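You operate a simulated robot arm through the tools that you are given. There is no shell and no other tool. Be economical: measure what you need, move in short steps, check, and stop when the job is done.

Carry out the task below with a simulated robot arm. There is one attempt and no reset: what you move stays moved.

## Task
Pump oil into the blue drip glass till it stands between the lines.
Fine: its tap is off while you pump and on again after; point the knob at its colour; leave the other glasses and taps.

Only the result counts: the job must be done as asked and must still hold three seconds after the hand-in. Knocking over, shifting, dropping, spilling or breaking anything else fails it.

## Robot
A 7-joint arm with a two-finger gripper, on a carriage that runs on a rail from [0.004, 1.743] to [0, -0.037] (x, y) and turns from 121 to 454 degrees about z. Base frame: it is fixed where the carriage stands at the start and does not move with it; the origin is on the floor, on the carriage's upright axis, x ahead of it, y to its left, z up. Lengths are in m, angles in degrees, forces in N, time in s.
With the tool pointing down near the work surface it reaches from about 0.36 to 0.78 m from the robot's upright axis, wherever it stands. Its first joint turns from -166.0 to 166.0 degrees. Places, roughly: blue tap [0.4, -0.4, 0.9]; green tap [0.4, -0.5, 0.9]; pointer knob [0.4, -0.3, 0.8]; pump knob [0.4, -0.6, 0.8]; red tap [0.4, -0.3, 0.9]. Payload 2.45 kg.
The tool frame sits at the grasp point (the TCP): z along the fingers, y along the line on which they close. The tips reach 0.023 m beyond it. Largest opening 0.072 m; the body of the gripper starts 0.04 m behind the TCP.
Orientation is that of the tool frame in the base frame, as a unit quaternion [x, y, z, w]. With the fingers straight down and closing along the base's y, the tool's x points along the base's -x, its y along +y and its z along -z.

## Interface
- The arm moves only by the tool nudge_tool. Its argument "plan" is a list of rows, each a list of 7 numbers: the opening in per cent of the stroke, from 0 (shut) to 100 (fully open), then the shift along the base's x, y, z in m, then the turn, a rotation vector about the base's x, y, z in degrees. In form: [[jaw, x, y, z, ax, ay, az], ...]. A call has 1 to 20 rows; each row is the pose to reach, as a shift and turn from the pose commanded when the call began. A row lasts 0.2 s, in which the tool goes at most 0.05 m and 8.6 degrees; a call with a longer step from one row to the next is refused whole, and so is a gripper value outside its range. A pose out of reach is approached as far as the arm can. The call stops where the force on the tool passes 90 N (or 10 N more than at its start, if that is more) or the arm is blocked; 0.2 s more then pass. The fingers move at their own pace (about 0.072 m/s each) and stop on an object; they squeeze with about 27 N. The grip force told is the motor's: it shows also when the fingers shut on nothing. Time passes only in rows, and 0.2 s behind the last, so rows that repeat a pose let the fingers close. The reply holds the time, the measured pose of the TCP, the force on the tool along the base axes, the opening and the grip force, in the units named above and with some noise, with the torque about the TCP (base axes, N m) and any sound that the robot's microphone picked up, and new pictures: "show" is both (left out), scene, wrist or none.
- Cameras (640 x 400 px; columns grow to the right, rows downward): "scene" is now at [0.0089, 0.1225, 1.54]; the picture's right is [-0.67, -0.74, 0.00], its down [-0.44, 0.40, -0.80] and it looks along [0.59, -0.54, -0.60] (base axes); focal length 277 px, centre (320, 200). "wrist" rides on the gripper at [0.077, 0.017, -0.066] in the tool frame; the picture's right is [-0.22, 0.98, 0.00], its down [-0.56, -0.12, -0.82] and it looks along [-0.80, -0.18, 0.57] (tool axes); focal length 234 px, centre (320, 200).
- raise_lower(by): slides the trunk up (or, below 0, down) by that many m; the arm and the scene camera ride with it, the base frame stays. It gives what a move gives, with no picture.
- roll_base(legs): drives the robot by 1 to 6 legs, each [ahead, left, turn to the left] in m, m and degrees, along the robot's own axes; the way and the turn of a leg run together, so that a leg with both is an arc; at most 1.5 m and 180 degrees a leg. The arm and the cameras ride along, it lands a little off, and it stops where it bumps. It keeps to its track: a leg is cut to what the track allows. It gives what a move gives, and a new picture of the scene camera.
- pan_tilt(pan, tilt): turns the head with the scene camera to pan (to the left, within 155 degrees either way) and tilt (down, from -29 to 69), counted from straight ahead of the robot. It gives what a move gives, and a new picture of the scene camera.
- point_at(camera, pixels): for up to 12 pixels [column, row] of the newest picture of that camera ("zoom" is the newest enlarged one), the place [x, y, z] in the base frame of the surface seen there, good to about 0.003 m, but the place of the scene camera against the robot may be out by one fixed shift of up to 0.018 m in any direction. The clock stands still meanwhile.
- close_up(camera, box): a new picture of the part [left, top, right, bottom] of that camera's present view, enlarged. The clock stands still meanwhile.
- finish_job(): hands the job in; it is judged then, once.

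Go step by step. Measure first, check grasps and placings, and put right what went wrong. The budget is 80 turns and 260 pictures, counting those below and the enlarged ones. Unless the task says otherwise, let go and move clear before handing in, and close with one line.

The tools are called after "Call:" by a JSON object that holds its "op" and its "data". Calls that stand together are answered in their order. nudge_tool: Moves the arm, as the interface text tells. Its arguments: {"type":"object","properties":{"plan":{"type":"array","items":{"type":"array","items":{"type":"number"}}},"show":{"type":"string","enum":["both","scene","wrist","none"]}},"required":["plan"]} The other tools are called the same way: raise_lower (by) slides the trunk up or down; roll_base (legs) drives the base; pan_tilt (pan, tilt) turns the head that bears the scene camera; point_at (camera, pixels) gives the place of the surface under pixels of a picture; close_up (camera, box) takes an enlarged picture of a part of a camera's view; finish_job () hands the job in.

At the start:

```text
clock: 0.0
ee_pos: [0.3745, -0.2627, 1.2423]
ee_rot: [0.0, 1.0, 0.0, 0.0]
contact_force: [0.7, 0.7, -0.1]
wrist_torque: [0.01, 0.04, 0.05]
width: 0.0719
finger_force: 0.2
trunk travel left (down, up): [-0.525, 0.065]
robot x, y, heading: [0.0007, 0.0011, 0.2]
head pan, tilt: [-42.1, 36.8]
```

scene: 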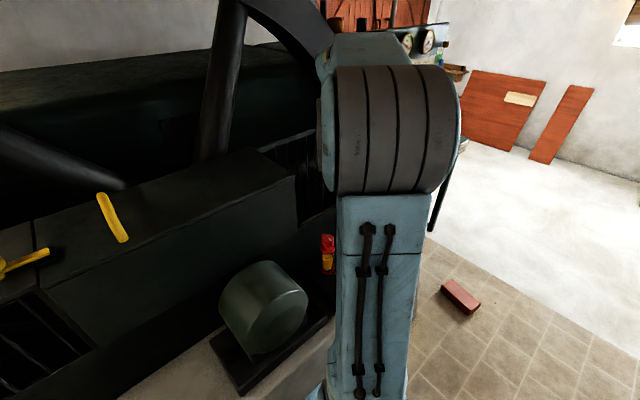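
wrist: 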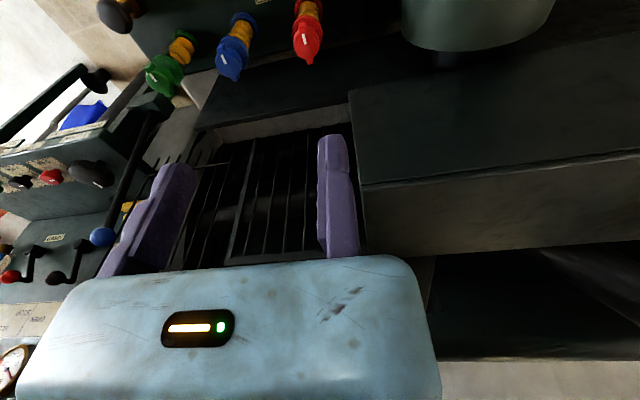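

The scene view is mostly blocked by the arm; the wrist picture shows taps in green (165,75), blue (235,60) and red (308,40). I'll zoom there and locate them.

Call:
{"op": "close_up", "data": {"camera": "wrist", "box": [80, 0, 400, 200]}}

Call:
{"op": "point_at", "data": {"camera": "wrist", "pixels": [[165, 78], [182, 48], [230, 65], [240, 25], [305, 45], [310, 10], [120, 15], [200, 15], [90, 175], [330, 60]]}}

Call:
{"op": "pan_tilt", "data": {"pan": -70, "tilt": 35}}

```text
2.00 times, centred on (240, 100) of wrist
```

zoom: 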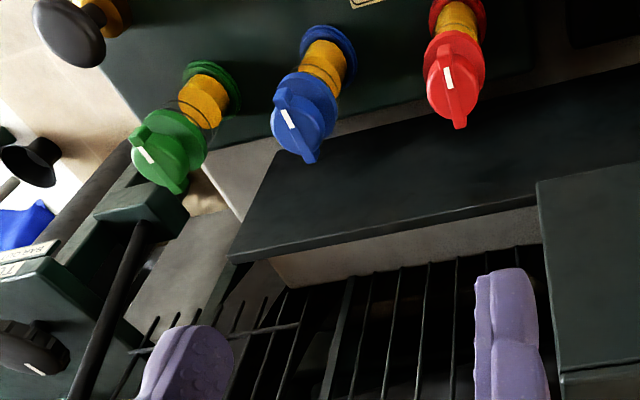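

```text
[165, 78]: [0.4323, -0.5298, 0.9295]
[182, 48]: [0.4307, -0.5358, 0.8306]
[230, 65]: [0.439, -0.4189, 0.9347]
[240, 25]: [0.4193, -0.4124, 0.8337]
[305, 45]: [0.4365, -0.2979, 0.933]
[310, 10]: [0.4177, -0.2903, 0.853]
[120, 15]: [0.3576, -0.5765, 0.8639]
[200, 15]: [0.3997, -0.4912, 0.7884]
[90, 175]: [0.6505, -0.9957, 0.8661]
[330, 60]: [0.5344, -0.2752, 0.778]
```

```text
clock: 0.9
ee_pos: [0.374, -0.2635, 1.2425]
ee_rot: [0.0, 1.0, -0.001, 0.0]
contact_force: [0.2, -1.0, -0.2]
wrist_torque: [0.0, 0.0, 0.0]
width: 0.072
finger_force: 0.1
trunk travel left (down, up): [-0.525, 0.065]
robot x, y, heading: [-0.0006, 0.004, -0.0]
head pan, tilt: [-70.0, 35.0]
```

scene: 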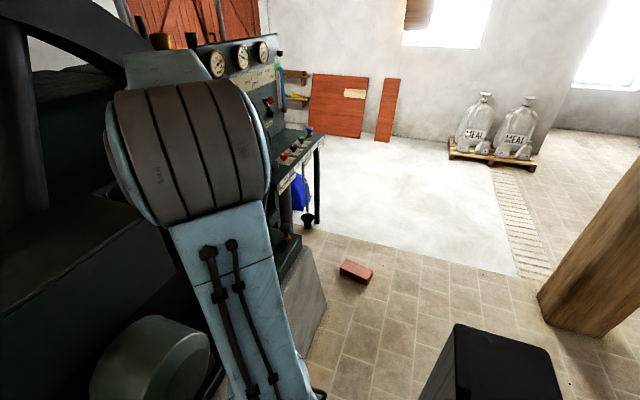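

The arm hides the panel from the head, so I'll turn the carriage right to swing the arm out of the way into the clear side, and look at the panel with the head.

Call:
{"op": "roll_base", "data": {"legs": [[0, 0, -90]]}}

Call:
{"op": "pan_tilt", "data": {"pan": 48, "tilt": 50}}

```text
clock: 5.1
ee_pos: [-0.2488, -0.3847, 1.2424]
ee_rot: [0.694, 0.72, 0.0, 0.0]
contact_force: [0.2, 0.3, -0.3]
wrist_torque: [0.0, -0.02, -0.01]
width: 0.0721
finger_force: 0.1
trunk travel left (down, up): [-0.525, 0.065]
robot x, y, heading: [-0.001, 0.0027, -88.0]
head pan, tilt: [-70.0, 35.0]
```

scene: 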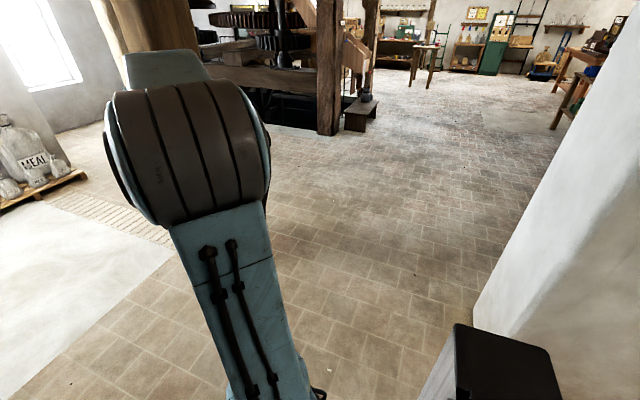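

```text
clock: 7.0
ee_pos: [-0.2482, -0.384, 1.2424]
ee_rot: [0.693, 0.721, 0.0, 0.001]
contact_force: [0.0, 0.1, 0.4]
wrist_torque: [0.0, 0.01, -0.01]
width: 0.072
finger_force: 0.0
trunk travel left (down, up): [-0.525, 0.065]
robot x, y, heading: [-0.0007, 0.0035, -87.8]
head pan, tilt: [48.0, 50.0]
```

scene: 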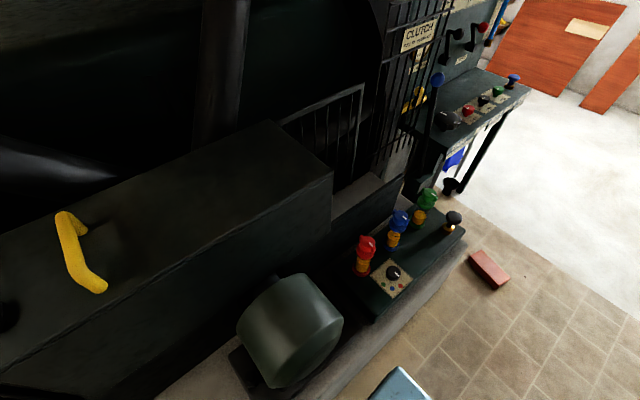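

Now the panel is clear (taps near 365..430, pointer knob 393,272, pump knob 453,220). I'll zoom in and measure.

Call:
{"op": "close_up", "data": {"camera": "scene", "box": [340, 180, 480, 310]}}

Call:
{"op": "point_at", "data": {"camera": "scene", "pixels": [[366, 245], [401, 220], [428, 196], [393, 272], [453, 217], [380, 285], [440, 240], [375, 320], [410, 190], [300, 310], [330, 240]]}}

Call:
{"op": "raise_lower", "data": {"by": -0.45}}

Call:
{"op": "pan_tilt", "data": {"pan": 40, "tilt": 25}}

```text
3.08 times, centred on (410, 245) of scene
```

zoom: 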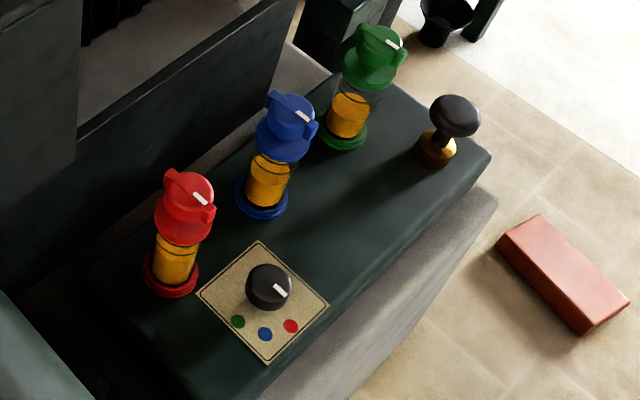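

```text
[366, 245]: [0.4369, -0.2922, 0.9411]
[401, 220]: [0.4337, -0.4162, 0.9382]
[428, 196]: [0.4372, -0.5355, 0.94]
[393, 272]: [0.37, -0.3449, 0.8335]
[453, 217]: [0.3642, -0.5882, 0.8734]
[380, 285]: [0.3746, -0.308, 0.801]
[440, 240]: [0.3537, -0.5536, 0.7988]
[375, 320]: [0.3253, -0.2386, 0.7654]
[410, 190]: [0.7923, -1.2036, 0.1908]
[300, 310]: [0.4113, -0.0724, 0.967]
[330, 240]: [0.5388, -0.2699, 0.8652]
```

```text
refused: -0.45 is not a number from -0.4 to 0.4
```

```text
clock: 7.9
ee_pos: [-0.249, -0.384, 1.2423]
ee_rot: [0.693, 0.72, 0.0, 0.0]
contact_force: [-0.6, 0.6, 0.2]
wrist_torque: [0.0, 0.01, 0.01]
width: 0.0719
finger_force: 0.1
trunk travel left (down, up): [-0.525, 0.065]
robot x, y, heading: [-0.0007, 0.001, -88.1]
head pan, tilt: [40.0, 25.0]
```

scene: 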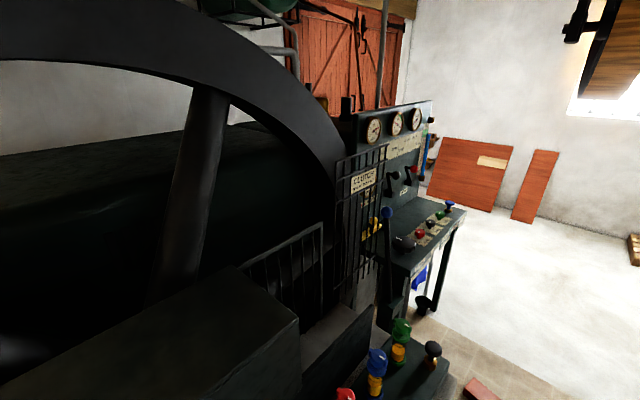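

The taps and pointer dial are located. I'll lower the trunk to see glasses from the side.

Call:
{"op": "raise_lower", "data": {"by": -0.4}}

Call:
{"op": "pan_tilt", "data": {"pan": 43, "tilt": 25}}

```text
clock: 11.8
ee_pos: [-0.2497, -0.3849, 0.8426]
ee_rot: [0.693, 0.721, 0.0, 0.0]
contact_force: [-1.3, 0.3, 0.6]
wrist_torque: [0.0, 0.03, 0.03]
width: 0.0719
finger_force: 0.1
trunk travel left (down, up): [-0.125, 0.465]
robot x, y, heading: [-0.001, 0.0018, -87.9]
head pan, tilt: [40.0, 25.0]
```

```text
clock: 12.4
ee_pos: [-0.2489, -0.3849, 0.8431]
ee_rot: [0.693, 0.721, 0.0, 0.0]
contact_force: [-0.3, -0.3, 0.0]
wrist_torque: [0.02, -0.02, -0.02]
width: 0.0717
finger_force: 0.1
trunk travel left (down, up): [-0.125, 0.465]
robot x, y, heading: [0.0017, 0.0023, -87.6]
head pan, tilt: [43.0, 25.0]
```

scene: 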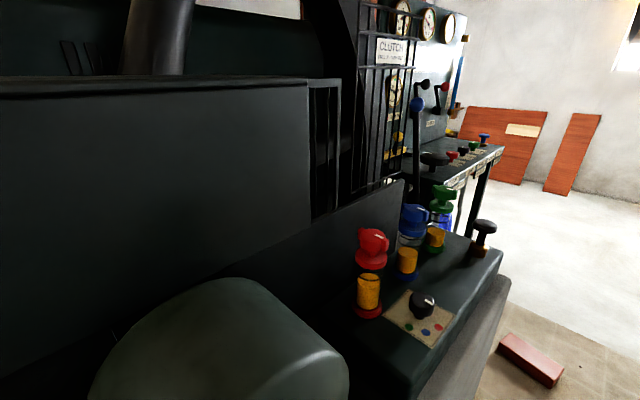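

Call:
{"op": "close_up", "data": {"camera": "scene", "box": [380, 180, 508, 260]}}

Call:
{"op": "close_up", "data": {"camera": "scene", "box": [340, 215, 468, 355]}}

Call:
{"op": "close_up", "data": {"camera": "scene", "box": [390, 190, 438, 290]}}

```text
5.00 times, centred on (444, 220) of scene
```

zoom: 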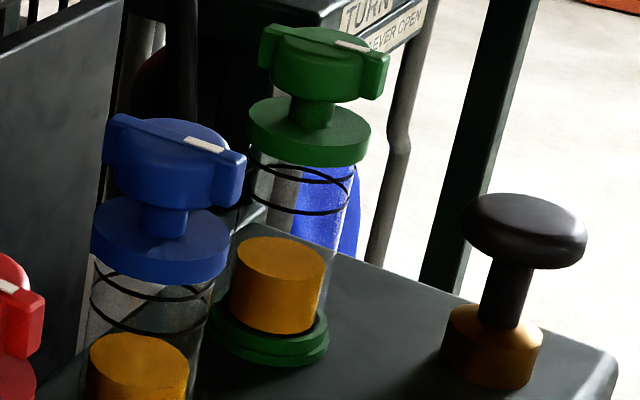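

```text
2.86 times, centred on (404, 285) of scene
```

zoom: 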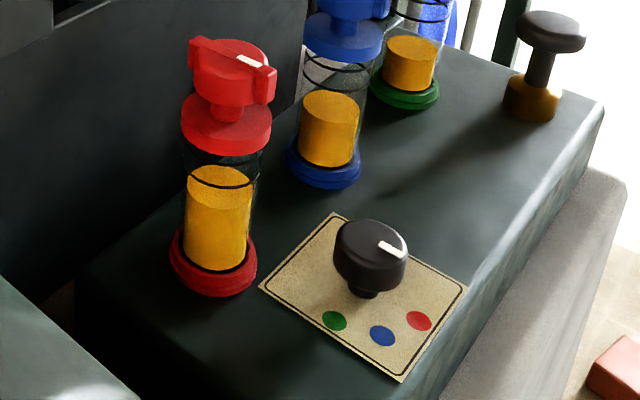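

```text
4.00 times, centred on (414, 240) of scene
```

zoom: 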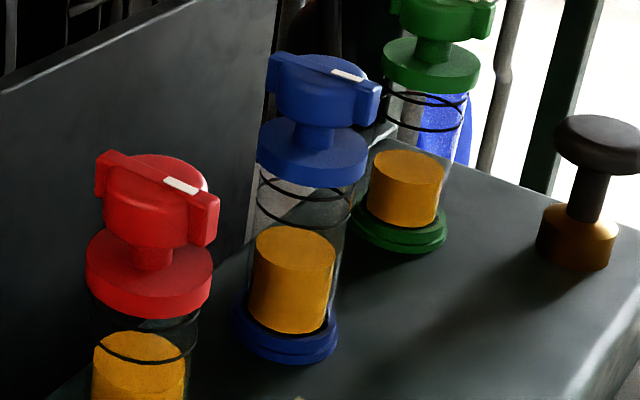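

All three taps sit at the same angle, and blue's level is below both black rings. I'll read the nearby sign and measure tap, dial and ring places.

Call:
{"op": "close_up", "data": {"camera": "scene", "box": [395, 140, 505, 210]}}

Call:
{"op": "close_up", "data": {"camera": "scene", "box": [380, 190, 460, 340]}}

Call:
{"op": "close_up", "data": {"camera": "scene", "box": [380, 270, 460, 350]}}

Call:
{"op": "point_at", "data": {"camera": "zoom", "pixels": [[230, 285], [300, 330], [380, 310], [340, 170], [358, 155], [310, 140], [320, 120], [390, 175]]}}

```text
5.71 times, centred on (450, 175) of scene
```

zoom: 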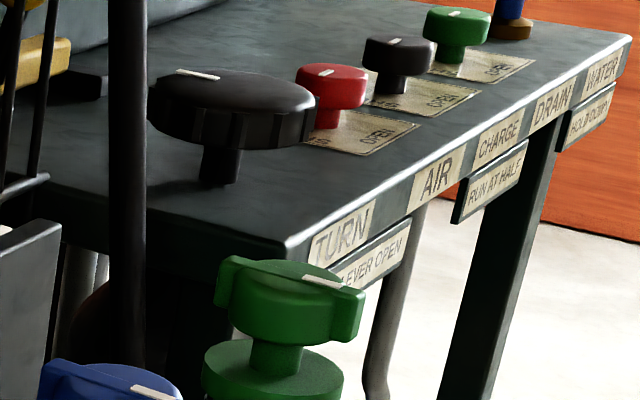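

```text
2.67 times, centred on (420, 265) of scene
```

zoom: 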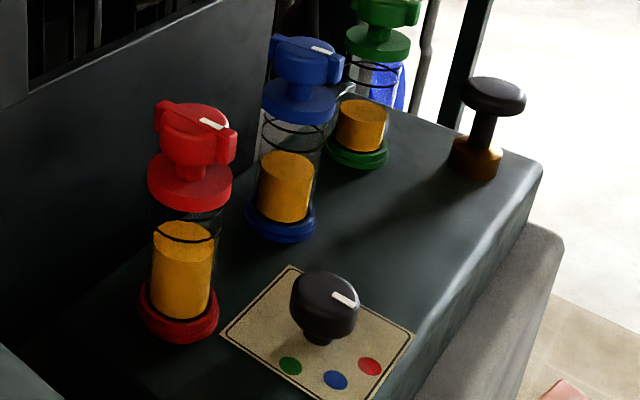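

```text
5.00 times, centred on (420, 310) of scene
```

zoom: 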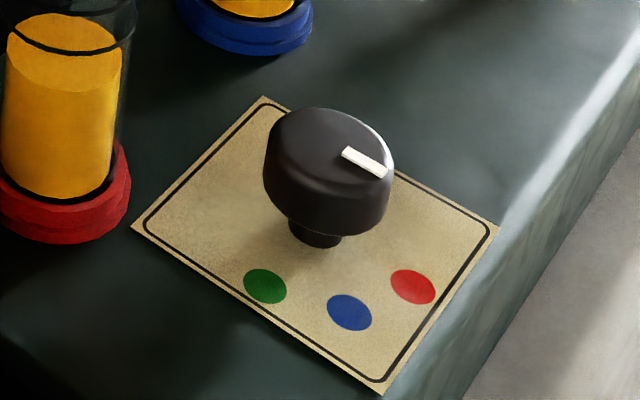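

```text
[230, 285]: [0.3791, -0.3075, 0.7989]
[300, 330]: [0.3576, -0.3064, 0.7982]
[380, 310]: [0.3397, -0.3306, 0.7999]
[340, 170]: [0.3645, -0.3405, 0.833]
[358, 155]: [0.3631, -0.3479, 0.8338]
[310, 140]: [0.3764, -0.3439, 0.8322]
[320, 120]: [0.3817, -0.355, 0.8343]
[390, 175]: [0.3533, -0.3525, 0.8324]
```

I'll measure dots, mark, plate corners, and tap bars precisely.

Call:
{"op": "point_at", "data": {"camera": "zoom", "pixels": [[265, 287], [349, 313], [413, 287], [347, 152], [383, 174], [265, 100], [136, 228], [380, 386], [494, 235], [275, 130], [385, 200], [320, 170]]}}

Call:
{"op": "close_up", "data": {"camera": "scene", "box": [390, 195, 440, 235]}}

```text
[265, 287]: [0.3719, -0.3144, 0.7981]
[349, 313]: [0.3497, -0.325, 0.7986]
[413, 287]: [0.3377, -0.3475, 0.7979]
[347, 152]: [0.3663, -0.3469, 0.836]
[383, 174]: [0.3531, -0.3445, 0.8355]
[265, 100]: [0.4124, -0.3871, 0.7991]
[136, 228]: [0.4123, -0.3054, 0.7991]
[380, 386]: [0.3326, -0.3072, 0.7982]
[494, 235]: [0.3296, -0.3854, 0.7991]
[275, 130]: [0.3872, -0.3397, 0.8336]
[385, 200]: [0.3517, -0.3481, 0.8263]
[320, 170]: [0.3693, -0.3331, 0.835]
```

```text
10.00 times, centred on (415, 215) of scene
```

zoom: 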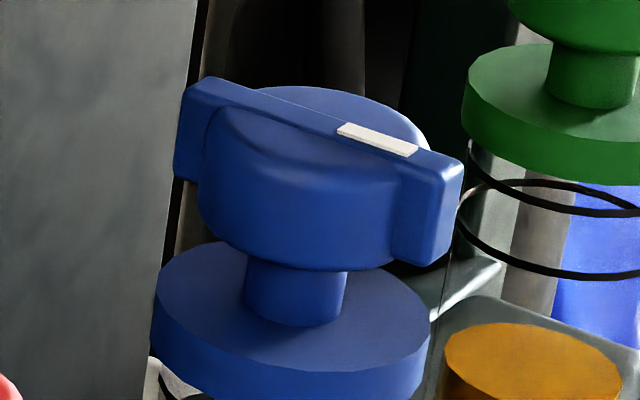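

The dial: centre ≈(0.372,-0.346), dots green at +y, blue at 135°, red at -x; knob now points at red, so it needs -45° (clockwise). Now the blue tap bar.

Call:
{"op": "point_at", "data": {"camera": "zoom", "pixels": [[205, 88], [450, 165], [345, 130], [410, 150], [220, 130], [390, 190], [325, 110], [300, 250], [190, 150], [440, 220], [395, 125], [240, 290]]}}

Call:
{"op": "point_at", "data": {"camera": "scene", "pixels": [[484, 225], [478, 230], [490, 226], [482, 240], [478, 250], [407, 250], [405, 278], [398, 240], [411, 235]]}}

```text
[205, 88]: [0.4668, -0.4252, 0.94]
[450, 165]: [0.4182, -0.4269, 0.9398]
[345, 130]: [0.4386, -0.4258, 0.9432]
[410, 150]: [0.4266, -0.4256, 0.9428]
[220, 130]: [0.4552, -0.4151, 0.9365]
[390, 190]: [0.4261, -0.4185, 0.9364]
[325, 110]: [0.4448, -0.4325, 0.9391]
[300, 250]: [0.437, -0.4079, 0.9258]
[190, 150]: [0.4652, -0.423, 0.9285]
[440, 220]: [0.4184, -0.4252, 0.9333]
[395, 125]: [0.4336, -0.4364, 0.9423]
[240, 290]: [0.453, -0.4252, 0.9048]
```

```text
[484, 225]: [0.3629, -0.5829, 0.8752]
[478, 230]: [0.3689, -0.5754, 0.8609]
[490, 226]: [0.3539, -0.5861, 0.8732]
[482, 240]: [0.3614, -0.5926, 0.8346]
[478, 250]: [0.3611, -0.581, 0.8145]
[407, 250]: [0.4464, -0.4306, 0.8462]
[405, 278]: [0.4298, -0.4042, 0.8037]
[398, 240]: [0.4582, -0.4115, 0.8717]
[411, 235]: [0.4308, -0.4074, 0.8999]
```

Blue tap: centre ≈(0.443,-0.425), bar along x, top z 0.943. I'll raise the trunk a bit and swing the arm around to hover above the dial with the tool at yaw 0.

Call:
{"op": "raise_lower", "data": {"by": 0.22}}

Call:
{"op": "nudge_tool", "data": {"plan": [[100, 0.033, -0.0219, 0, 0, 0, 5.5], [100, 0.068, -0.0415, 0, 0, 0, 11], [100, 0.1043, -0.0578, 0, 0, 0, 16.5], [100, 0.1428, -0.0713, 0, 0, 0, 22], [100, 0.1818, -0.0813, 0, 0, 0, 27.5], [100, 0.2217, -0.0879, 0, 0, 0, 33], [100, 0.2631, -0.0911, 0, 0, 0, 38.5], [100, 0.304, -0.0907, 0, 0, 0, 44], [100, 0.3458, -0.0867, 0, 0, 0, 49.5], [100, 0.3865, -0.0792, 0, 0, 0, 55], [100, 0.4266, -0.0682, 0, 0, 0, 60.5], [100, 0.4665, -0.0533, 0, 0, 0, 66], [100, 0.5045, -0.0353, 0, 0, 0, 71.5], [100, 0.5417, -0.0136, 0, 0, 0, 77], [100, 0.5764, 0.0109, 0, 0, 0, 82.5], [100, 0.6093, 0.0382, 0, 0, 0, 88]]}}

```text
clock: 14.7
ee_pos: [-0.2489, -0.3838, 1.0614]
ee_rot: [0.694, 0.72, 0.0, 0.0]
contact_force: [0.0, -0.4, 0.3]
wrist_torque: [0.01, 0.02, -0.01]
width: 0.0721
finger_force: 0.0
trunk travel left (down, up): [-0.345, 0.245]
robot x, y, heading: [-0.001, -0.0025, -87.6]
head pan, tilt: [43.0, 25.0]
```

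```text
clock: 18.1
ee_pos: [0.3631, -0.3449, 1.0615]
ee_rot: [-0.001, 1.0, 0.0, 0.0]
contact_force: [-0.5, 0.0, 0.6]
wrist_torque: [0.0, -0.03, 0.02]
width: 0.0718
finger_force: 0.1
trunk travel left (down, up): [-0.345, 0.245]
robot x, y, heading: [-0.001, 0.0036, -87.8]
head pan, tilt: [43.0, 25.0]
```

scene: 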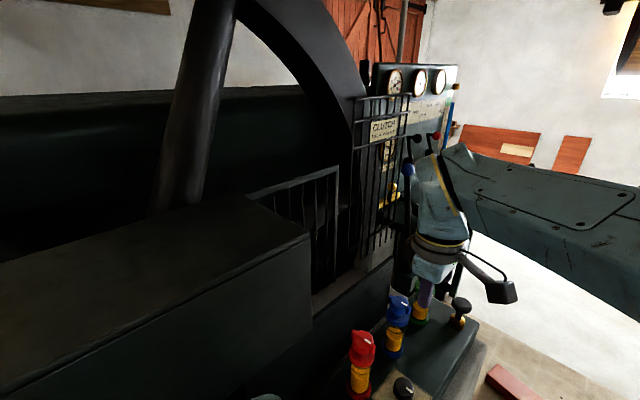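
wrist: 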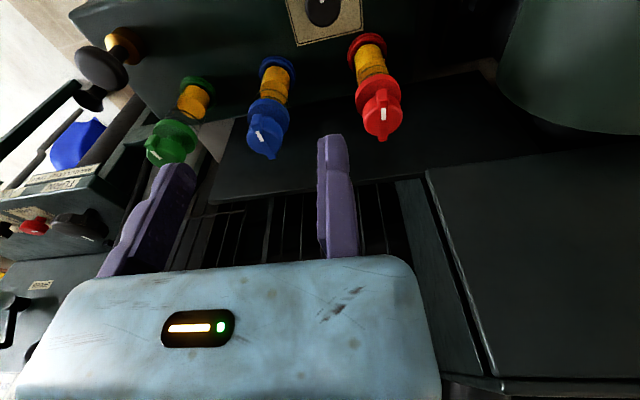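

Both views now show the taps clearly. I'll measure the blue tap and surroundings with the wrist camera.

Call:
{"op": "close_up", "data": {"camera": "wrist", "box": [215, 40, 335, 170]}}

Call:
{"op": "point_at", "data": {"camera": "wrist", "pixels": [[262, 135], [252, 120], [278, 122], [265, 105], [272, 152], [265, 120], [322, 5], [98, 60], [300, 150], [360, 170], [450, 190], [240, 180]]}}

```text
3.08 times, centred on (275, 105) of wrist
```

zoom: 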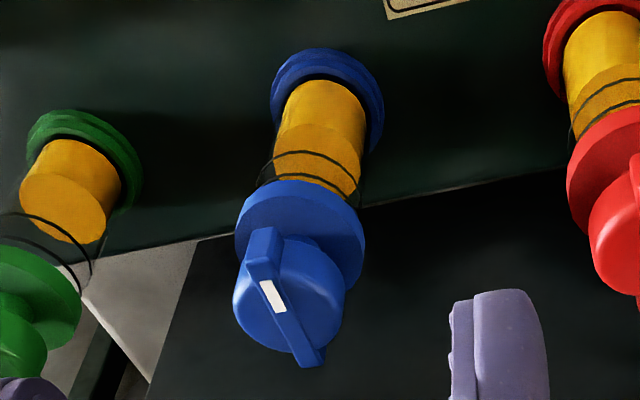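

```text
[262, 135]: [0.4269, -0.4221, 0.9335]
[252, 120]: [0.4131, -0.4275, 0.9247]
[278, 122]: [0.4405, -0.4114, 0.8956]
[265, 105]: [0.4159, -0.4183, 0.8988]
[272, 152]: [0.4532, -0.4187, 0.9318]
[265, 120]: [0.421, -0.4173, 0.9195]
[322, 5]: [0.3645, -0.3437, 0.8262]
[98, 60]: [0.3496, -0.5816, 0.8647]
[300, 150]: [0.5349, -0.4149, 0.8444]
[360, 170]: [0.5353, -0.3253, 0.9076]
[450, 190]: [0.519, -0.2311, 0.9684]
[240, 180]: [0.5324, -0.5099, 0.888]
```

Call:
{"op": "point_at", "data": {"camera": "zoom", "pixels": [[265, 240], [290, 325], [315, 360], [272, 295], [250, 300], [325, 290], [300, 260], [350, 230], [240, 300], [338, 300]]}}

```text
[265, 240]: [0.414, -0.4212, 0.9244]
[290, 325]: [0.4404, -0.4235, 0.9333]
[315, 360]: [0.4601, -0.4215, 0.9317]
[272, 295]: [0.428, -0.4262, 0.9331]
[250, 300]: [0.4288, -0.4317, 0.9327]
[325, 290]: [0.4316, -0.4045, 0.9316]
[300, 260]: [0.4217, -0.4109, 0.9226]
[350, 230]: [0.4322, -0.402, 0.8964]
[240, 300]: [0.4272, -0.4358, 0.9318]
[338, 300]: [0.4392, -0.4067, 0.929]
```

Bar spans x .413–.462, y -0.422, top z .934 by the wrist camera. I'll hover just above it.

Call:
{"op": "nudge_tool", "data": {"plan": [[100, 0.037, -0.0385, -0.02, 0, 0, 0], [100, 0.0594, -0.0616, -0.05, 0, 0, 0], [100, 0.0744, -0.077, -0.0865, 0, 0, 0], [100, 0.0744, -0.077, -0.0865, 0, 0, 0]]}}

```text
refused: row 1 steps farther than a row can; nothing moved
```

Call:
{"op": "nudge_tool", "data": {"plan": [[100, 0.028, -0.028, -0.02, 0, 0, 0], [100, 0.056, -0.056, -0.04, 0, 0, 0], [100, 0.0744, -0.077, -0.065, 0, 0, 0], [100, 0.0744, -0.077, -0.0865, 0, 0, 0], [100, 0.0744, -0.077, -0.0865, 0, 0, 0]]}}

Call:
{"op": "close_up", "data": {"camera": "scene", "box": [340, 240, 500, 380]}}

```text
clock: 19.3
ee_pos: [0.437, -0.4225, 0.9734]
ee_rot: [-0.002, 1.0, 0.0, 0.0]
contact_force: [1.0, 0.2, 0.7]
wrist_torque: [0.0, 0.04, 0.0]
width: 0.0723
finger_force: 0.0
trunk travel left (down, up): [-0.345, 0.245]
robot x, y, heading: [0.0053, -0.006, -88.0]
head pan, tilt: [43.0, 25.0]
```

scene: 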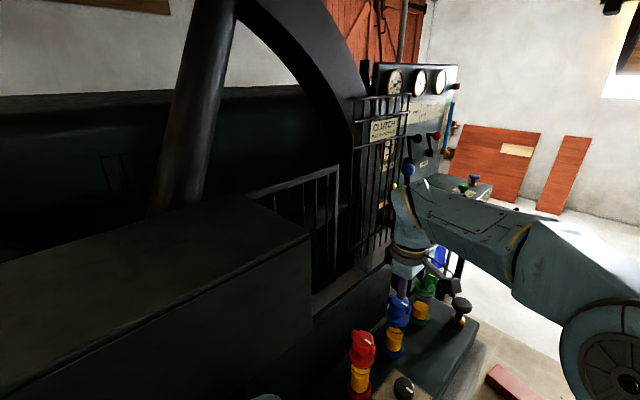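
wrist: 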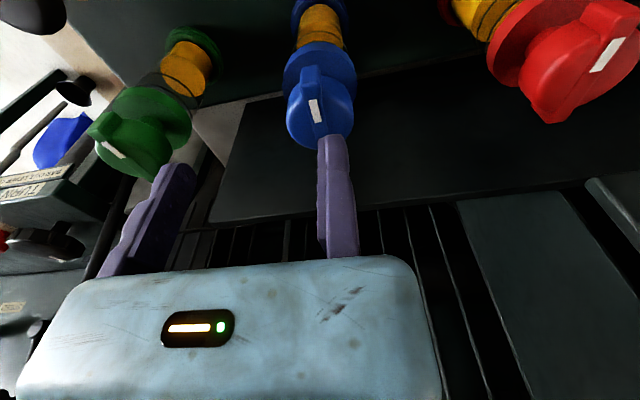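

```text
2.86 times, centred on (420, 310) of scene
```

zoom: 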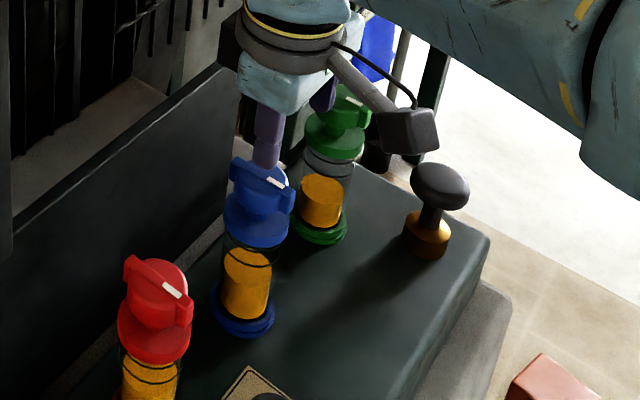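

The fingers look offset to the -y side of the tap in both views, so I'll measure the fingers themselves with both cameras against the tap.

Call:
{"op": "point_at", "data": {"camera": "wrist", "pixels": [[327, 150], [340, 200], [335, 240], [180, 180], [170, 210], [318, 85], [312, 70], [320, 130]]}}

Call:
{"op": "point_at", "data": {"camera": "zoom", "pixels": [[268, 120], [265, 155], [322, 100], [275, 183], [240, 168], [290, 190], [180, 290], [265, 205]]}}

```text
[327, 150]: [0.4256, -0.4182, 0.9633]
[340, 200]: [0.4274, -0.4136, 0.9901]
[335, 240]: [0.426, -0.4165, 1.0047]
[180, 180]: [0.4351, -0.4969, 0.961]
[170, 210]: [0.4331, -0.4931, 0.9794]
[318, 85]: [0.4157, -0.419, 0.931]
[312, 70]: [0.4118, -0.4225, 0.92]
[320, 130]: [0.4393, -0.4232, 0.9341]
```

```text
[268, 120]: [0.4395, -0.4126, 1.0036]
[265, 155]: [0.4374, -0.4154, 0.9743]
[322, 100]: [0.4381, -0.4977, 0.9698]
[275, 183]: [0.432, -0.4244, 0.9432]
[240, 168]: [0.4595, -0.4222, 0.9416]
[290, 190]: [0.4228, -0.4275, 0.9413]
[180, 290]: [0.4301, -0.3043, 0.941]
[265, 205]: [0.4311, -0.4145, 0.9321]
```

Both cameras put the fingers at y≈-0.416 and -0.497 (mid ≈-0.457), though the TCP reads -0.4225. I'll shut the fingers in the air and see where they meet.

Call:
{"op": "nudge_tool", "data": {"plan": [[0, 0, 0, 0.03, 0, 0, 0], [0, 0, 0, 0.03, 0, 0, 0], [0, 0, 0, 0.03, 0, 0, 0], [0, 0, 0, 0.03, 0, 0, 0]]}}

Call:
{"op": "close_up", "data": {"camera": "scene", "box": [340, 220, 500, 360]}}

```text
clock: 20.3
ee_pos: [0.4348, -0.423, 1.0044]
ee_rot: [-0.001, 1.0, 0.0, -0.001]
contact_force: [0.3, -0.7, -0.4]
wrist_torque: [0.04, 0.0, 0.03]
width: 0.0
finger_force: 27.4
trunk travel left (down, up): [-0.345, 0.245]
robot x, y, heading: [0.0019, -0.0003, -88.1]
head pan, tilt: [43.0, 25.0]
```

scene: 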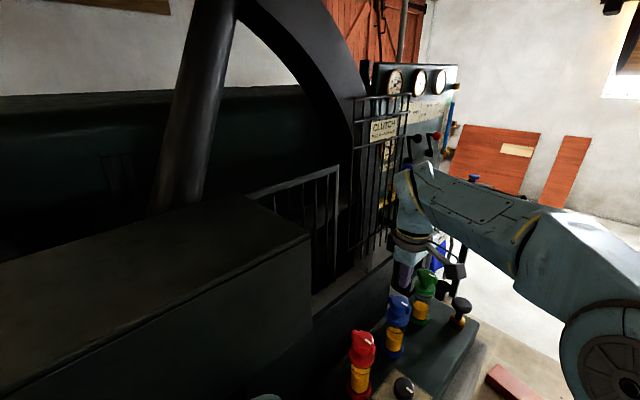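
wrist: 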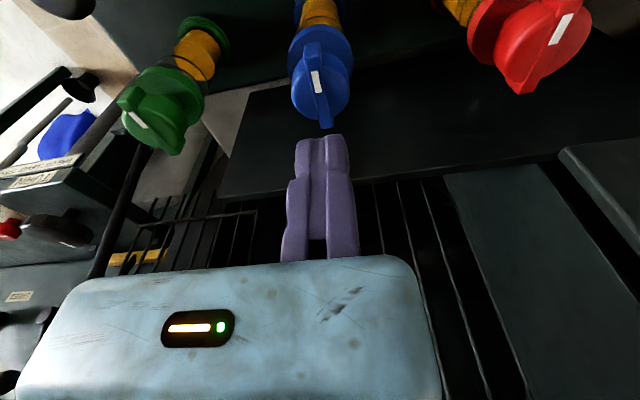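

```text
2.86 times, centred on (420, 290) of scene
```

zoom: 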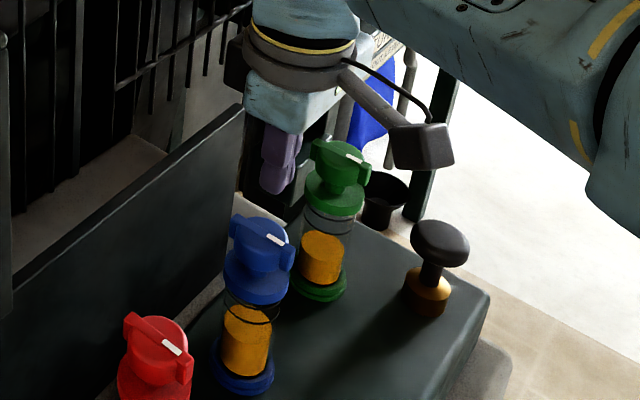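

The +y jaw is fixed at the TCP's y and only the -y jaw travels, so I must offset by half the knob width. I'll open, shift +y 22 mm so the knob lies between, and descend, leaving the fixed jaw just beside it.

Call:
{"op": "nudge_tool", "data": {"plan": [[100, 0, 0.0225, 0, 0, 0, 0], [100, 0, 0.0225, 0, 0, 0, 0], [100, 0, 0.0225, 0, 0, 0, 0], [100, 0, 0.0225, 0, 0, 0, 0], [100, 0, 0.0225, 0, 0, 0, 0], [100, 0, 0.0225, -0.03, 0, 0, 0], [100, 0, 0.0225, -0.045, 0, 0, 0], [100, 0, 0.0225, -0.06, 0, 0, 0], [100, 0, 0.0225, -0.073, 0, 0, 0], [100, 0, 0.0225, -0.073, 0, 0, 0]]}}

Call:
{"op": "close_up", "data": {"camera": "scene", "box": [360, 250, 470, 346]}}

Call:
{"op": "close_up", "data": {"camera": "wrist", "box": [140, 60, 400, 222]}}

```text
clock: 22.5
ee_pos: [0.4356, -0.4024, 0.9317]
ee_rot: [-0.001, 1.0, 0.0, 0.0]
contact_force: [-0.2, 0.7, -0.7]
wrist_torque: [0.03, 0.0, 0.01]
width: 0.0721
finger_force: 0.1
trunk travel left (down, up): [-0.345, 0.245]
robot x, y, heading: [-0.0003, 0.0013, -87.9]
head pan, tilt: [43.0, 25.0]
```

scene: 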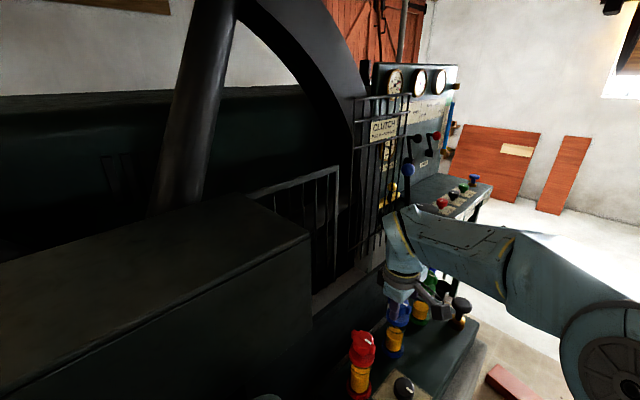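
wrist: 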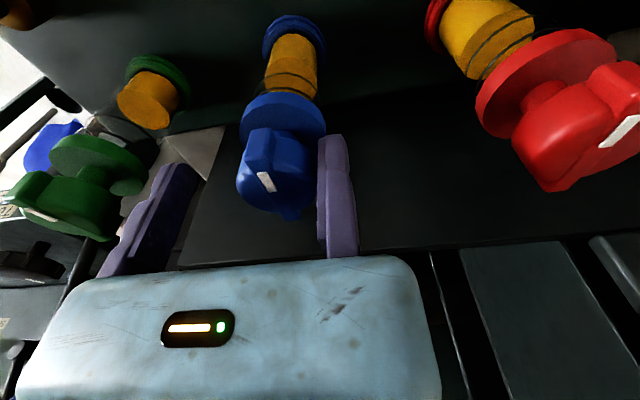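

```text
4.17 times, centred on (415, 298) of scene
```

zoom: 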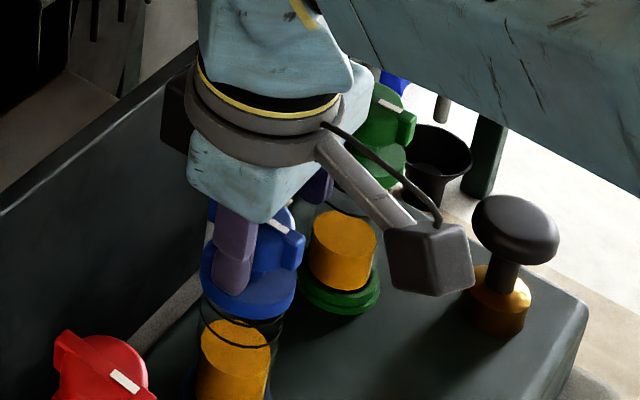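

```text
2.46 times, centred on (270, 141) of wrist
```

zoom: 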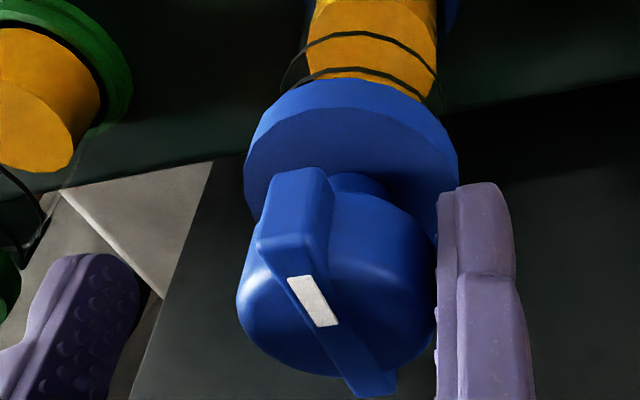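

The fixed jaw sits just beside the blue knob. I'll close the moving jaw on it.

Call:
{"op": "nudge_tool", "data": {"plan": [[30, 0, 0, 0, 0, 0, 0], [30, 0, 0, 0, 0, 0, 0], [30, 0, 0, 0, 0, 0, 0], [30, 0, 0, 0, 0, 0, 0], [30, 0, 0, 0, 0, 0, 0]]}}

```text
clock: 23.7
ee_pos: [0.4348, -0.4044, 0.932]
ee_rot: [-0.001, 1.0, 0.0, 0.0]
contact_force: [3.4, -21.4, 3.0]
wrist_torque: [-0.64, -0.09, 0.0]
width: 0.0375
finger_force: 45.5
trunk travel left (down, up): [-0.345, 0.245]
robot x, y, heading: [-0.0015, 0.0017, -87.7]
head pan, tilt: [43.0, 25.0]
```

scene: 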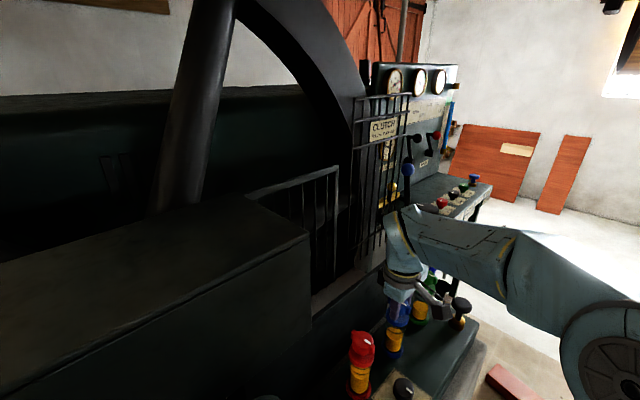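
wrist: 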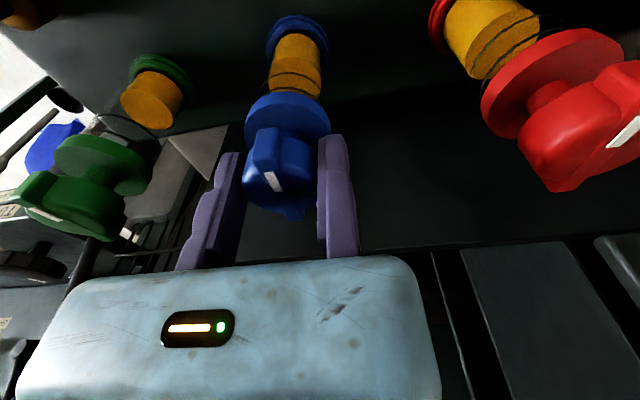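

The moving jaw holds (37.5 mm) but a 21 N side force shows the fixed jaw isn't sharing; I'll ease the tool toward -y to balance.

Call:
{"op": "nudge_tool", "data": {"plan": [[30, 0, -0.002, 0, 0, 0, 0], [30, 0, -0.003, 0, 0, 0, 0], [30, 0, -0.004, 0, 0, 0, 0], [30, 0, -0.004, 0, 0, 0, 0]], "show": "none"}}

```text
clock: 24.7
ee_pos: [0.4341, -0.4035, 0.9306]
ee_rot: [-0.002, 1.0, 0.002, 0.0]
contact_force: [-3.4, -6.6, 0.5]
wrist_torque: [0.11, 0.56, -0.05]
width: 0.0374
finger_force: 45.2
trunk travel left (down, up): [-0.345, 0.245]
robot x, y, heading: [-0.0017, -0.0014, -87.8]
head pan, tilt: [43.0, 25.0]
```

Balanced now. I'll try turning the tap clockwise 30° about its axis and watch torque and sound.

Call:
{"op": "nudge_tool", "data": {"plan": [[30, 0.0024, -0.0002, 0, 0, 0, -7.5], [30, 0.0048, -0.0006, 0, 0, 0, -15], [30, 0.0072, -0.0014, 0, 0, 0, -22.5], [30, 0.0094, -0.0025, 0, 0, 0, -30], [30, 0.0094, -0.0025, 0, 0, 0, -30]]}}

Call:
{"op": "close_up", "data": {"camera": "wrist", "box": [140, 60, 400, 222]}}

```text
clock: 25.9
ee_pos: [0.4449, -0.4044, 0.9305]
ee_rot: [0.258, 0.966, 0.001, -0.001]
contact_force: [-17.3, 15.2, -14.4]
wrist_torque: [0.13, 0.06, -0.37]
width: 0.0375
finger_force: 45.2
trunk travel left (down, up): [-0.345, 0.245]
robot x, y, heading: [0.0023, -0.0024, -87.8]
head pan, tilt: [43.0, 25.0]
```

scene: 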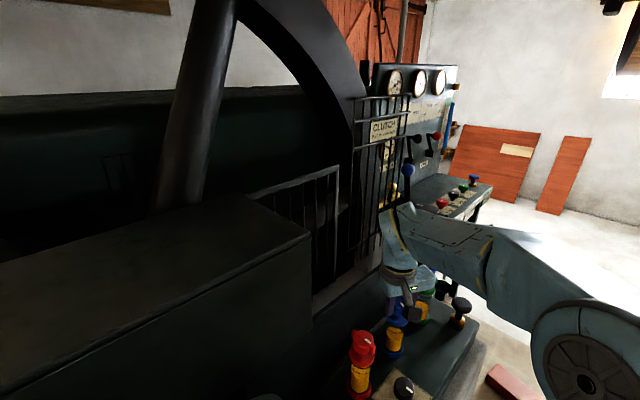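
wrist: 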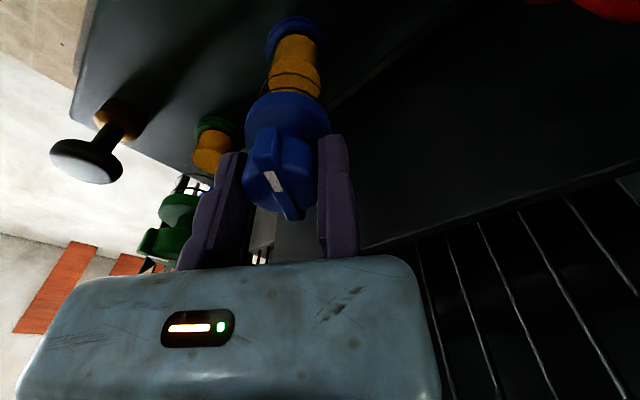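

```text
2.46 times, centred on (270, 141) of wrist
```

zoom: 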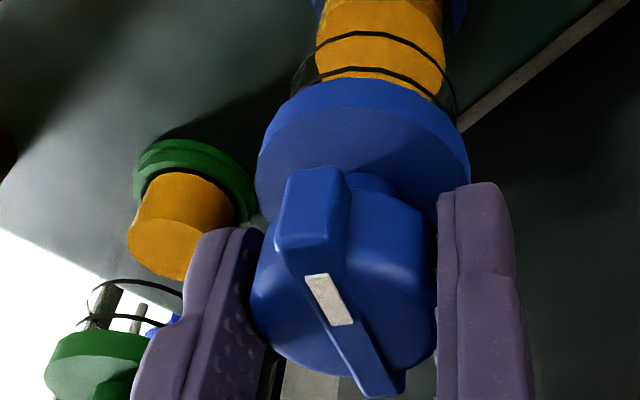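

The knob turned with the jaws, low torque. I'll continue to 90° with a small centring correction.

Call:
{"op": "nudge_tool", "data": {"plan": [[30, 0.0005, 0.0001, 0, 0, 0, -7.5], [30, 0.0023, -0.0015, 0, 0, 0, -15], [30, 0.0039, -0.0033, 0, 0, 0, -22.5], [30, 0.0053, -0.0053, 0, 0, 0, -30], [30, 0.0064, -0.0075, 0, 0, 0, -37.5], [30, 0.0072, -0.0099, 0, 0, 0, -45], [30, 0.0076, -0.0123, 0, 0, 0, -52.5], [30, 0.0078, -0.0147, 0, 0, 0, -60], [30, 0.0078, -0.0147, 0, 0, 0, -60]]}}

Call:
{"op": "close_up", "data": {"camera": "scene", "box": [360, 250, 470, 346]}}

```text
clock: 27.9
ee_pos: [0.4589, -0.4192, 0.9315]
ee_rot: [0.704, 0.71, 0.001, 0.0]
contact_force: [37.3, 12.7, -17.9]
wrist_torque: [0.01, -0.82, 0.79]
width: 0.0374
finger_force: 45.3
trunk travel left (down, up): [-0.345, 0.245]
robot x, y, heading: [-0.0019, -0.0024, -87.9]
head pan, tilt: [43.0, 25.0]
```

scene: 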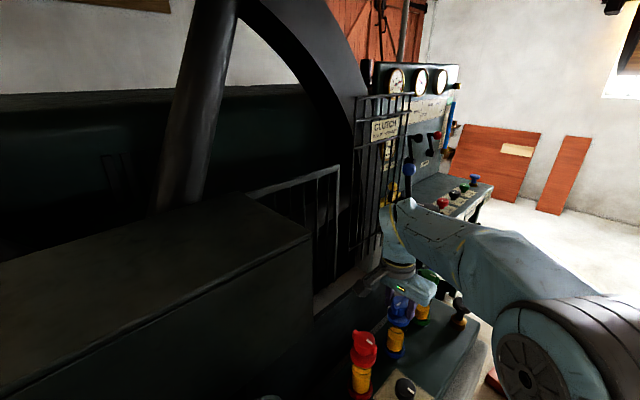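
wrist: 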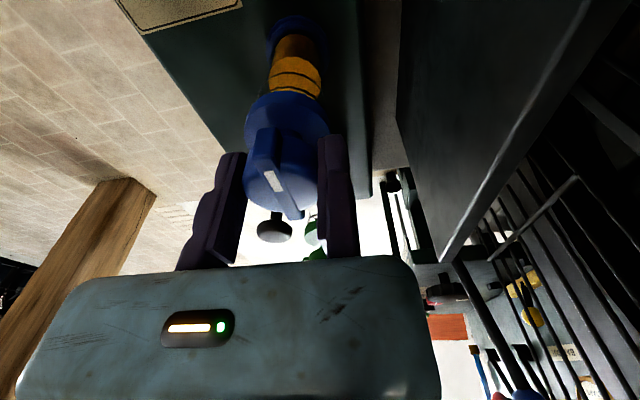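

```text
4.17 times, centred on (415, 298) of scene
```

zoom: 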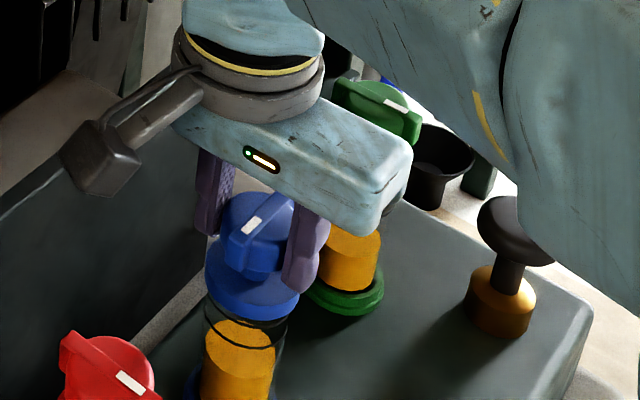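

The knob now lies along y after 90°, with a rise in torque (~1 Nm) suggesting its end stop. I'll relieve side force, open, and lift.

Call:
{"op": "nudge_tool", "data": {"plan": [[30, 0.0025, 0, 0, 0, 0, 1.5], [100, 0.003, 0, 0, 0, 0, 1.5], [100, 0.004, 0, 0, 0, 0, 1.5], [100, 0.004, 0, 0, 0, 0, 1.5], [100, 0.004, 0, 0, 0, 0, 1.5], [100, 0.004, 0, 0.03, 0, 0, 1.5], [100, 0.004, 0, 0.07, 0, 0, 1.5], [100, 0.004, 0, 0.11, 0, 0, 1.5], [100, 0.004, 0, 0.11, 0, 0, 1.5]]}}

Call:
{"op": "close_up", "data": {"camera": "scene", "box": [360, 250, 470, 346]}}

Call:
{"op": "close_up", "data": {"camera": "wrist", "box": [150, 0, 450, 200]}}

```text
clock: 29.9
ee_pos: [0.4586, -0.4241, 1.0418]
ee_rot: [0.696, 0.718, 0.001, -0.001]
contact_force: [-0.5, -0.2, -0.6]
wrist_torque: [0.0, 0.03, 0.0]
width: 0.0721
finger_force: 0.0
trunk travel left (down, up): [-0.345, 0.245]
robot x, y, heading: [0.003, -0.0048, -87.8]
head pan, tilt: [43.0, 25.0]
```

scene: 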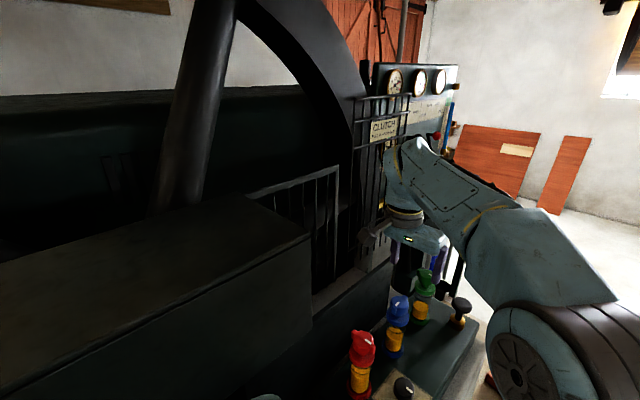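
wrist: 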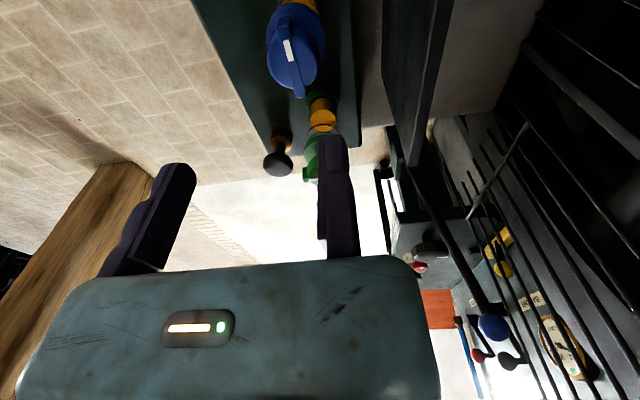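

```text
4.17 times, centred on (415, 298) of scene
```

zoom: 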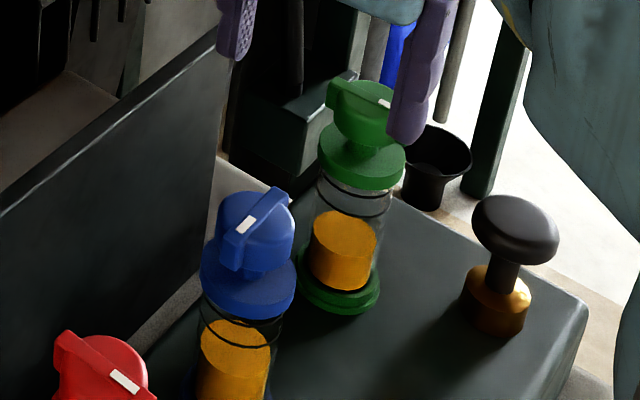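

```text
2.00 times, centred on (300, 100) of wrist
```

zoom: 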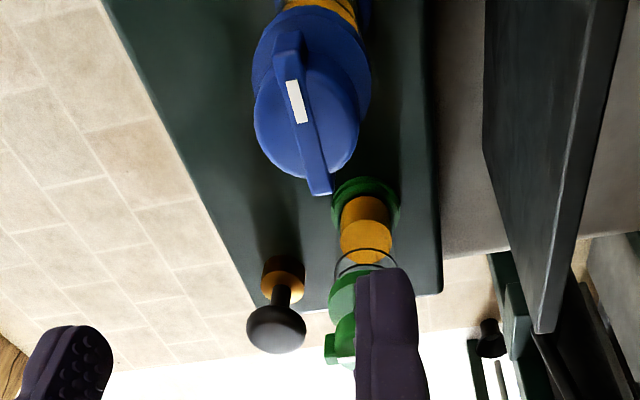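

Tap bar is now along y with its mark toward +y: off. Next the pointer knob; to keep the gripper clear of the red tap I'll hover over the dial at yaw ≈+68°, so the -45° turn ends at ≈+23°.

Call:
{"op": "nudge_tool", "data": {"plan": [[100, -0.006, 0.005, 0, 0, 0, 8.2], [100, -0.012, 0.0095, 0, 0, 0, 16.4], [100, -0.018, 0.014, 0, 0, 0, 24.6], [100, -0.024, 0.019, 0, 0, 0, 32.8], [100, -0.03, 0.024, 0, 0, 0, 41], [100, -0.036, 0.0285, 0, 0, 0, 49.2], [100, -0.041, 0.033, 0, 0, 0, 57.4], [100, -0.047, 0.038, 0, 0, 0, 65.6], [100, -0.053, 0.043, 0, 0, 0, 73.8], [100, -0.059, 0.047, 0, 0, 0, 82], [100, -0.065, 0.052, 0, 0, 0, 90.2], [100, -0.071, 0.057, 0, 0, 0, 98.4], [100, -0.077, 0.062, 0, 0, 0, 106.6], [100, -0.083, 0.066, 0, 0, 0, 114.8], [100, -0.088, 0.071, 0, 0, 0, 123], [100, -0.094, 0.076, 0, 0, 0, 131.2], [100, -0.1, 0.081, 0, 0, 0, 139.4], [100, -0.106, 0.085, 0, 0, 0, 147.6], [100, -0.112, 0.09, 0, 0, 0, 155.8], [100, -0.112, 0.09, 0, 0, 0, 155.8]]}}

Call:
{"op": "close_up", "data": {"camera": "scene", "box": [340, 260, 480, 400]}}

```text
clock: 34.1
ee_pos: [0.3434, -0.3335, 1.0438]
ee_rot: [-0.557, 0.831, 0.0, 0.0]
contact_force: [0.3, 0.7, 0.2]
wrist_torque: [-0.01, -0.02, 0.02]
width: 0.0721
finger_force: 0.1
trunk travel left (down, up): [-0.345, 0.245]
robot x, y, heading: [-0.0003, 0.0022, -88.0]
head pan, tilt: [43.0, 25.0]
```

scene: 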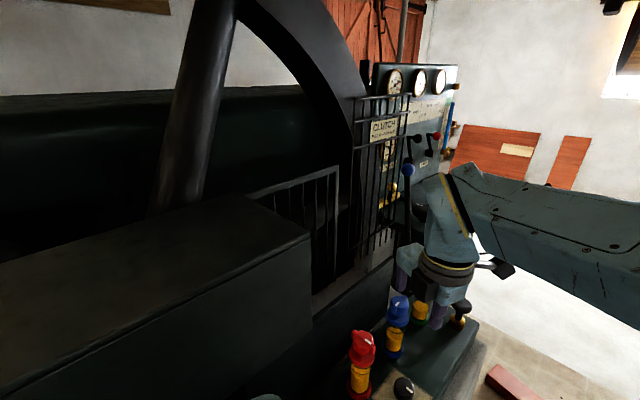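
wrist: 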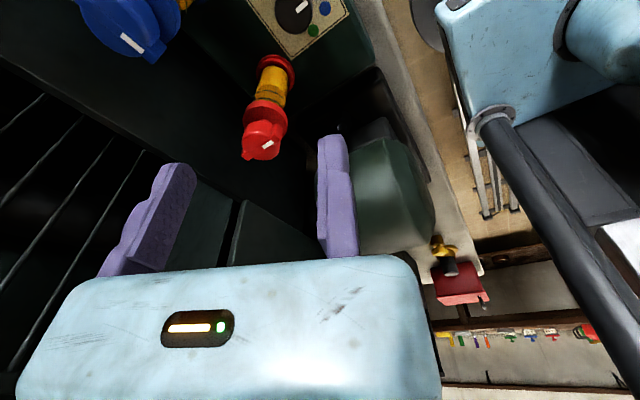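

```text
2.86 times, centred on (410, 330) of scene
```

zoom: 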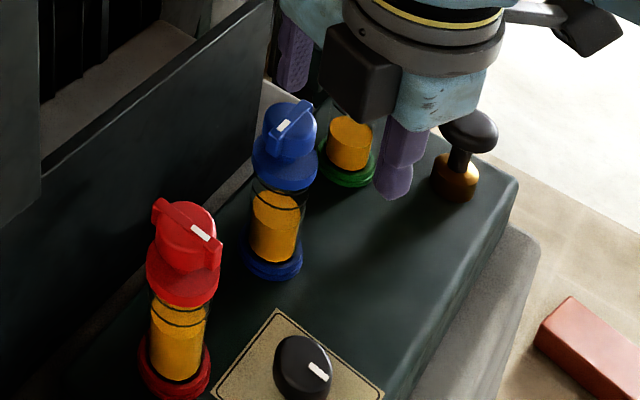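

A dark box opposite the wrist camera could come near the red tap; I'll measure it and the dial.

Call:
{"op": "point_at", "data": {"camera": "zoom", "pixels": [[328, 90], [358, 115], [392, 112], [340, 50], [375, 60], [440, 68], [430, 122], [390, 190], [400, 130], [487, 100]]}}

Call:
{"op": "close_up", "data": {"camera": "wrist", "box": [230, 0, 360, 80]}}

Call:
{"op": "point_at", "data": {"camera": "wrist", "pixels": [[293, 10], [299, 7], [278, 18], [310, 18], [293, 32], [313, 30], [325, 9], [295, 54], [347, 12], [322, 180]]}}

```text
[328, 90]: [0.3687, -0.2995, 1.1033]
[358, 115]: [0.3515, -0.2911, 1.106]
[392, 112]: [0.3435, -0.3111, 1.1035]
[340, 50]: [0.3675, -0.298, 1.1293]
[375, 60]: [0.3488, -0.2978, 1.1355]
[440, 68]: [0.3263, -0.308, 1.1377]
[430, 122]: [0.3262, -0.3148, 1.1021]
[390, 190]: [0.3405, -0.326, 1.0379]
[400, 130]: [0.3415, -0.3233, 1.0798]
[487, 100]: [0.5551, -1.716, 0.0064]
```

```text
4.92 times, centred on (295, 40) of wrist
```

zoom: 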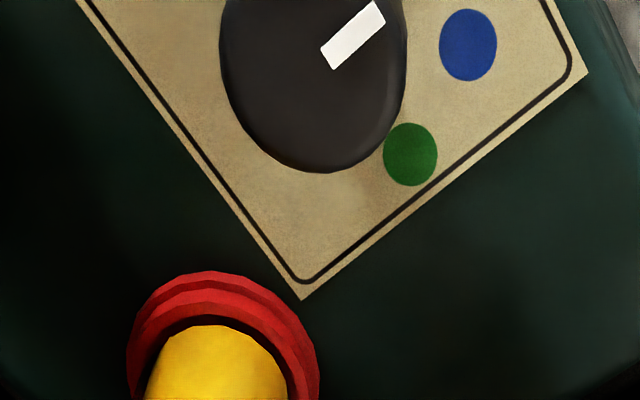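

```text
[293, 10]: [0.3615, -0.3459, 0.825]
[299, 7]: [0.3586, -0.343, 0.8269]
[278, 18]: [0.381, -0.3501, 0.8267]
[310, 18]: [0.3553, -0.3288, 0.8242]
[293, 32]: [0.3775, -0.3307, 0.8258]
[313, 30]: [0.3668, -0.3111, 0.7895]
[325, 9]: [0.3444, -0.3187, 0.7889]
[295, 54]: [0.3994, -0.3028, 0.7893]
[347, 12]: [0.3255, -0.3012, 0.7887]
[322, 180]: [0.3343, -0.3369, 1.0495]
```

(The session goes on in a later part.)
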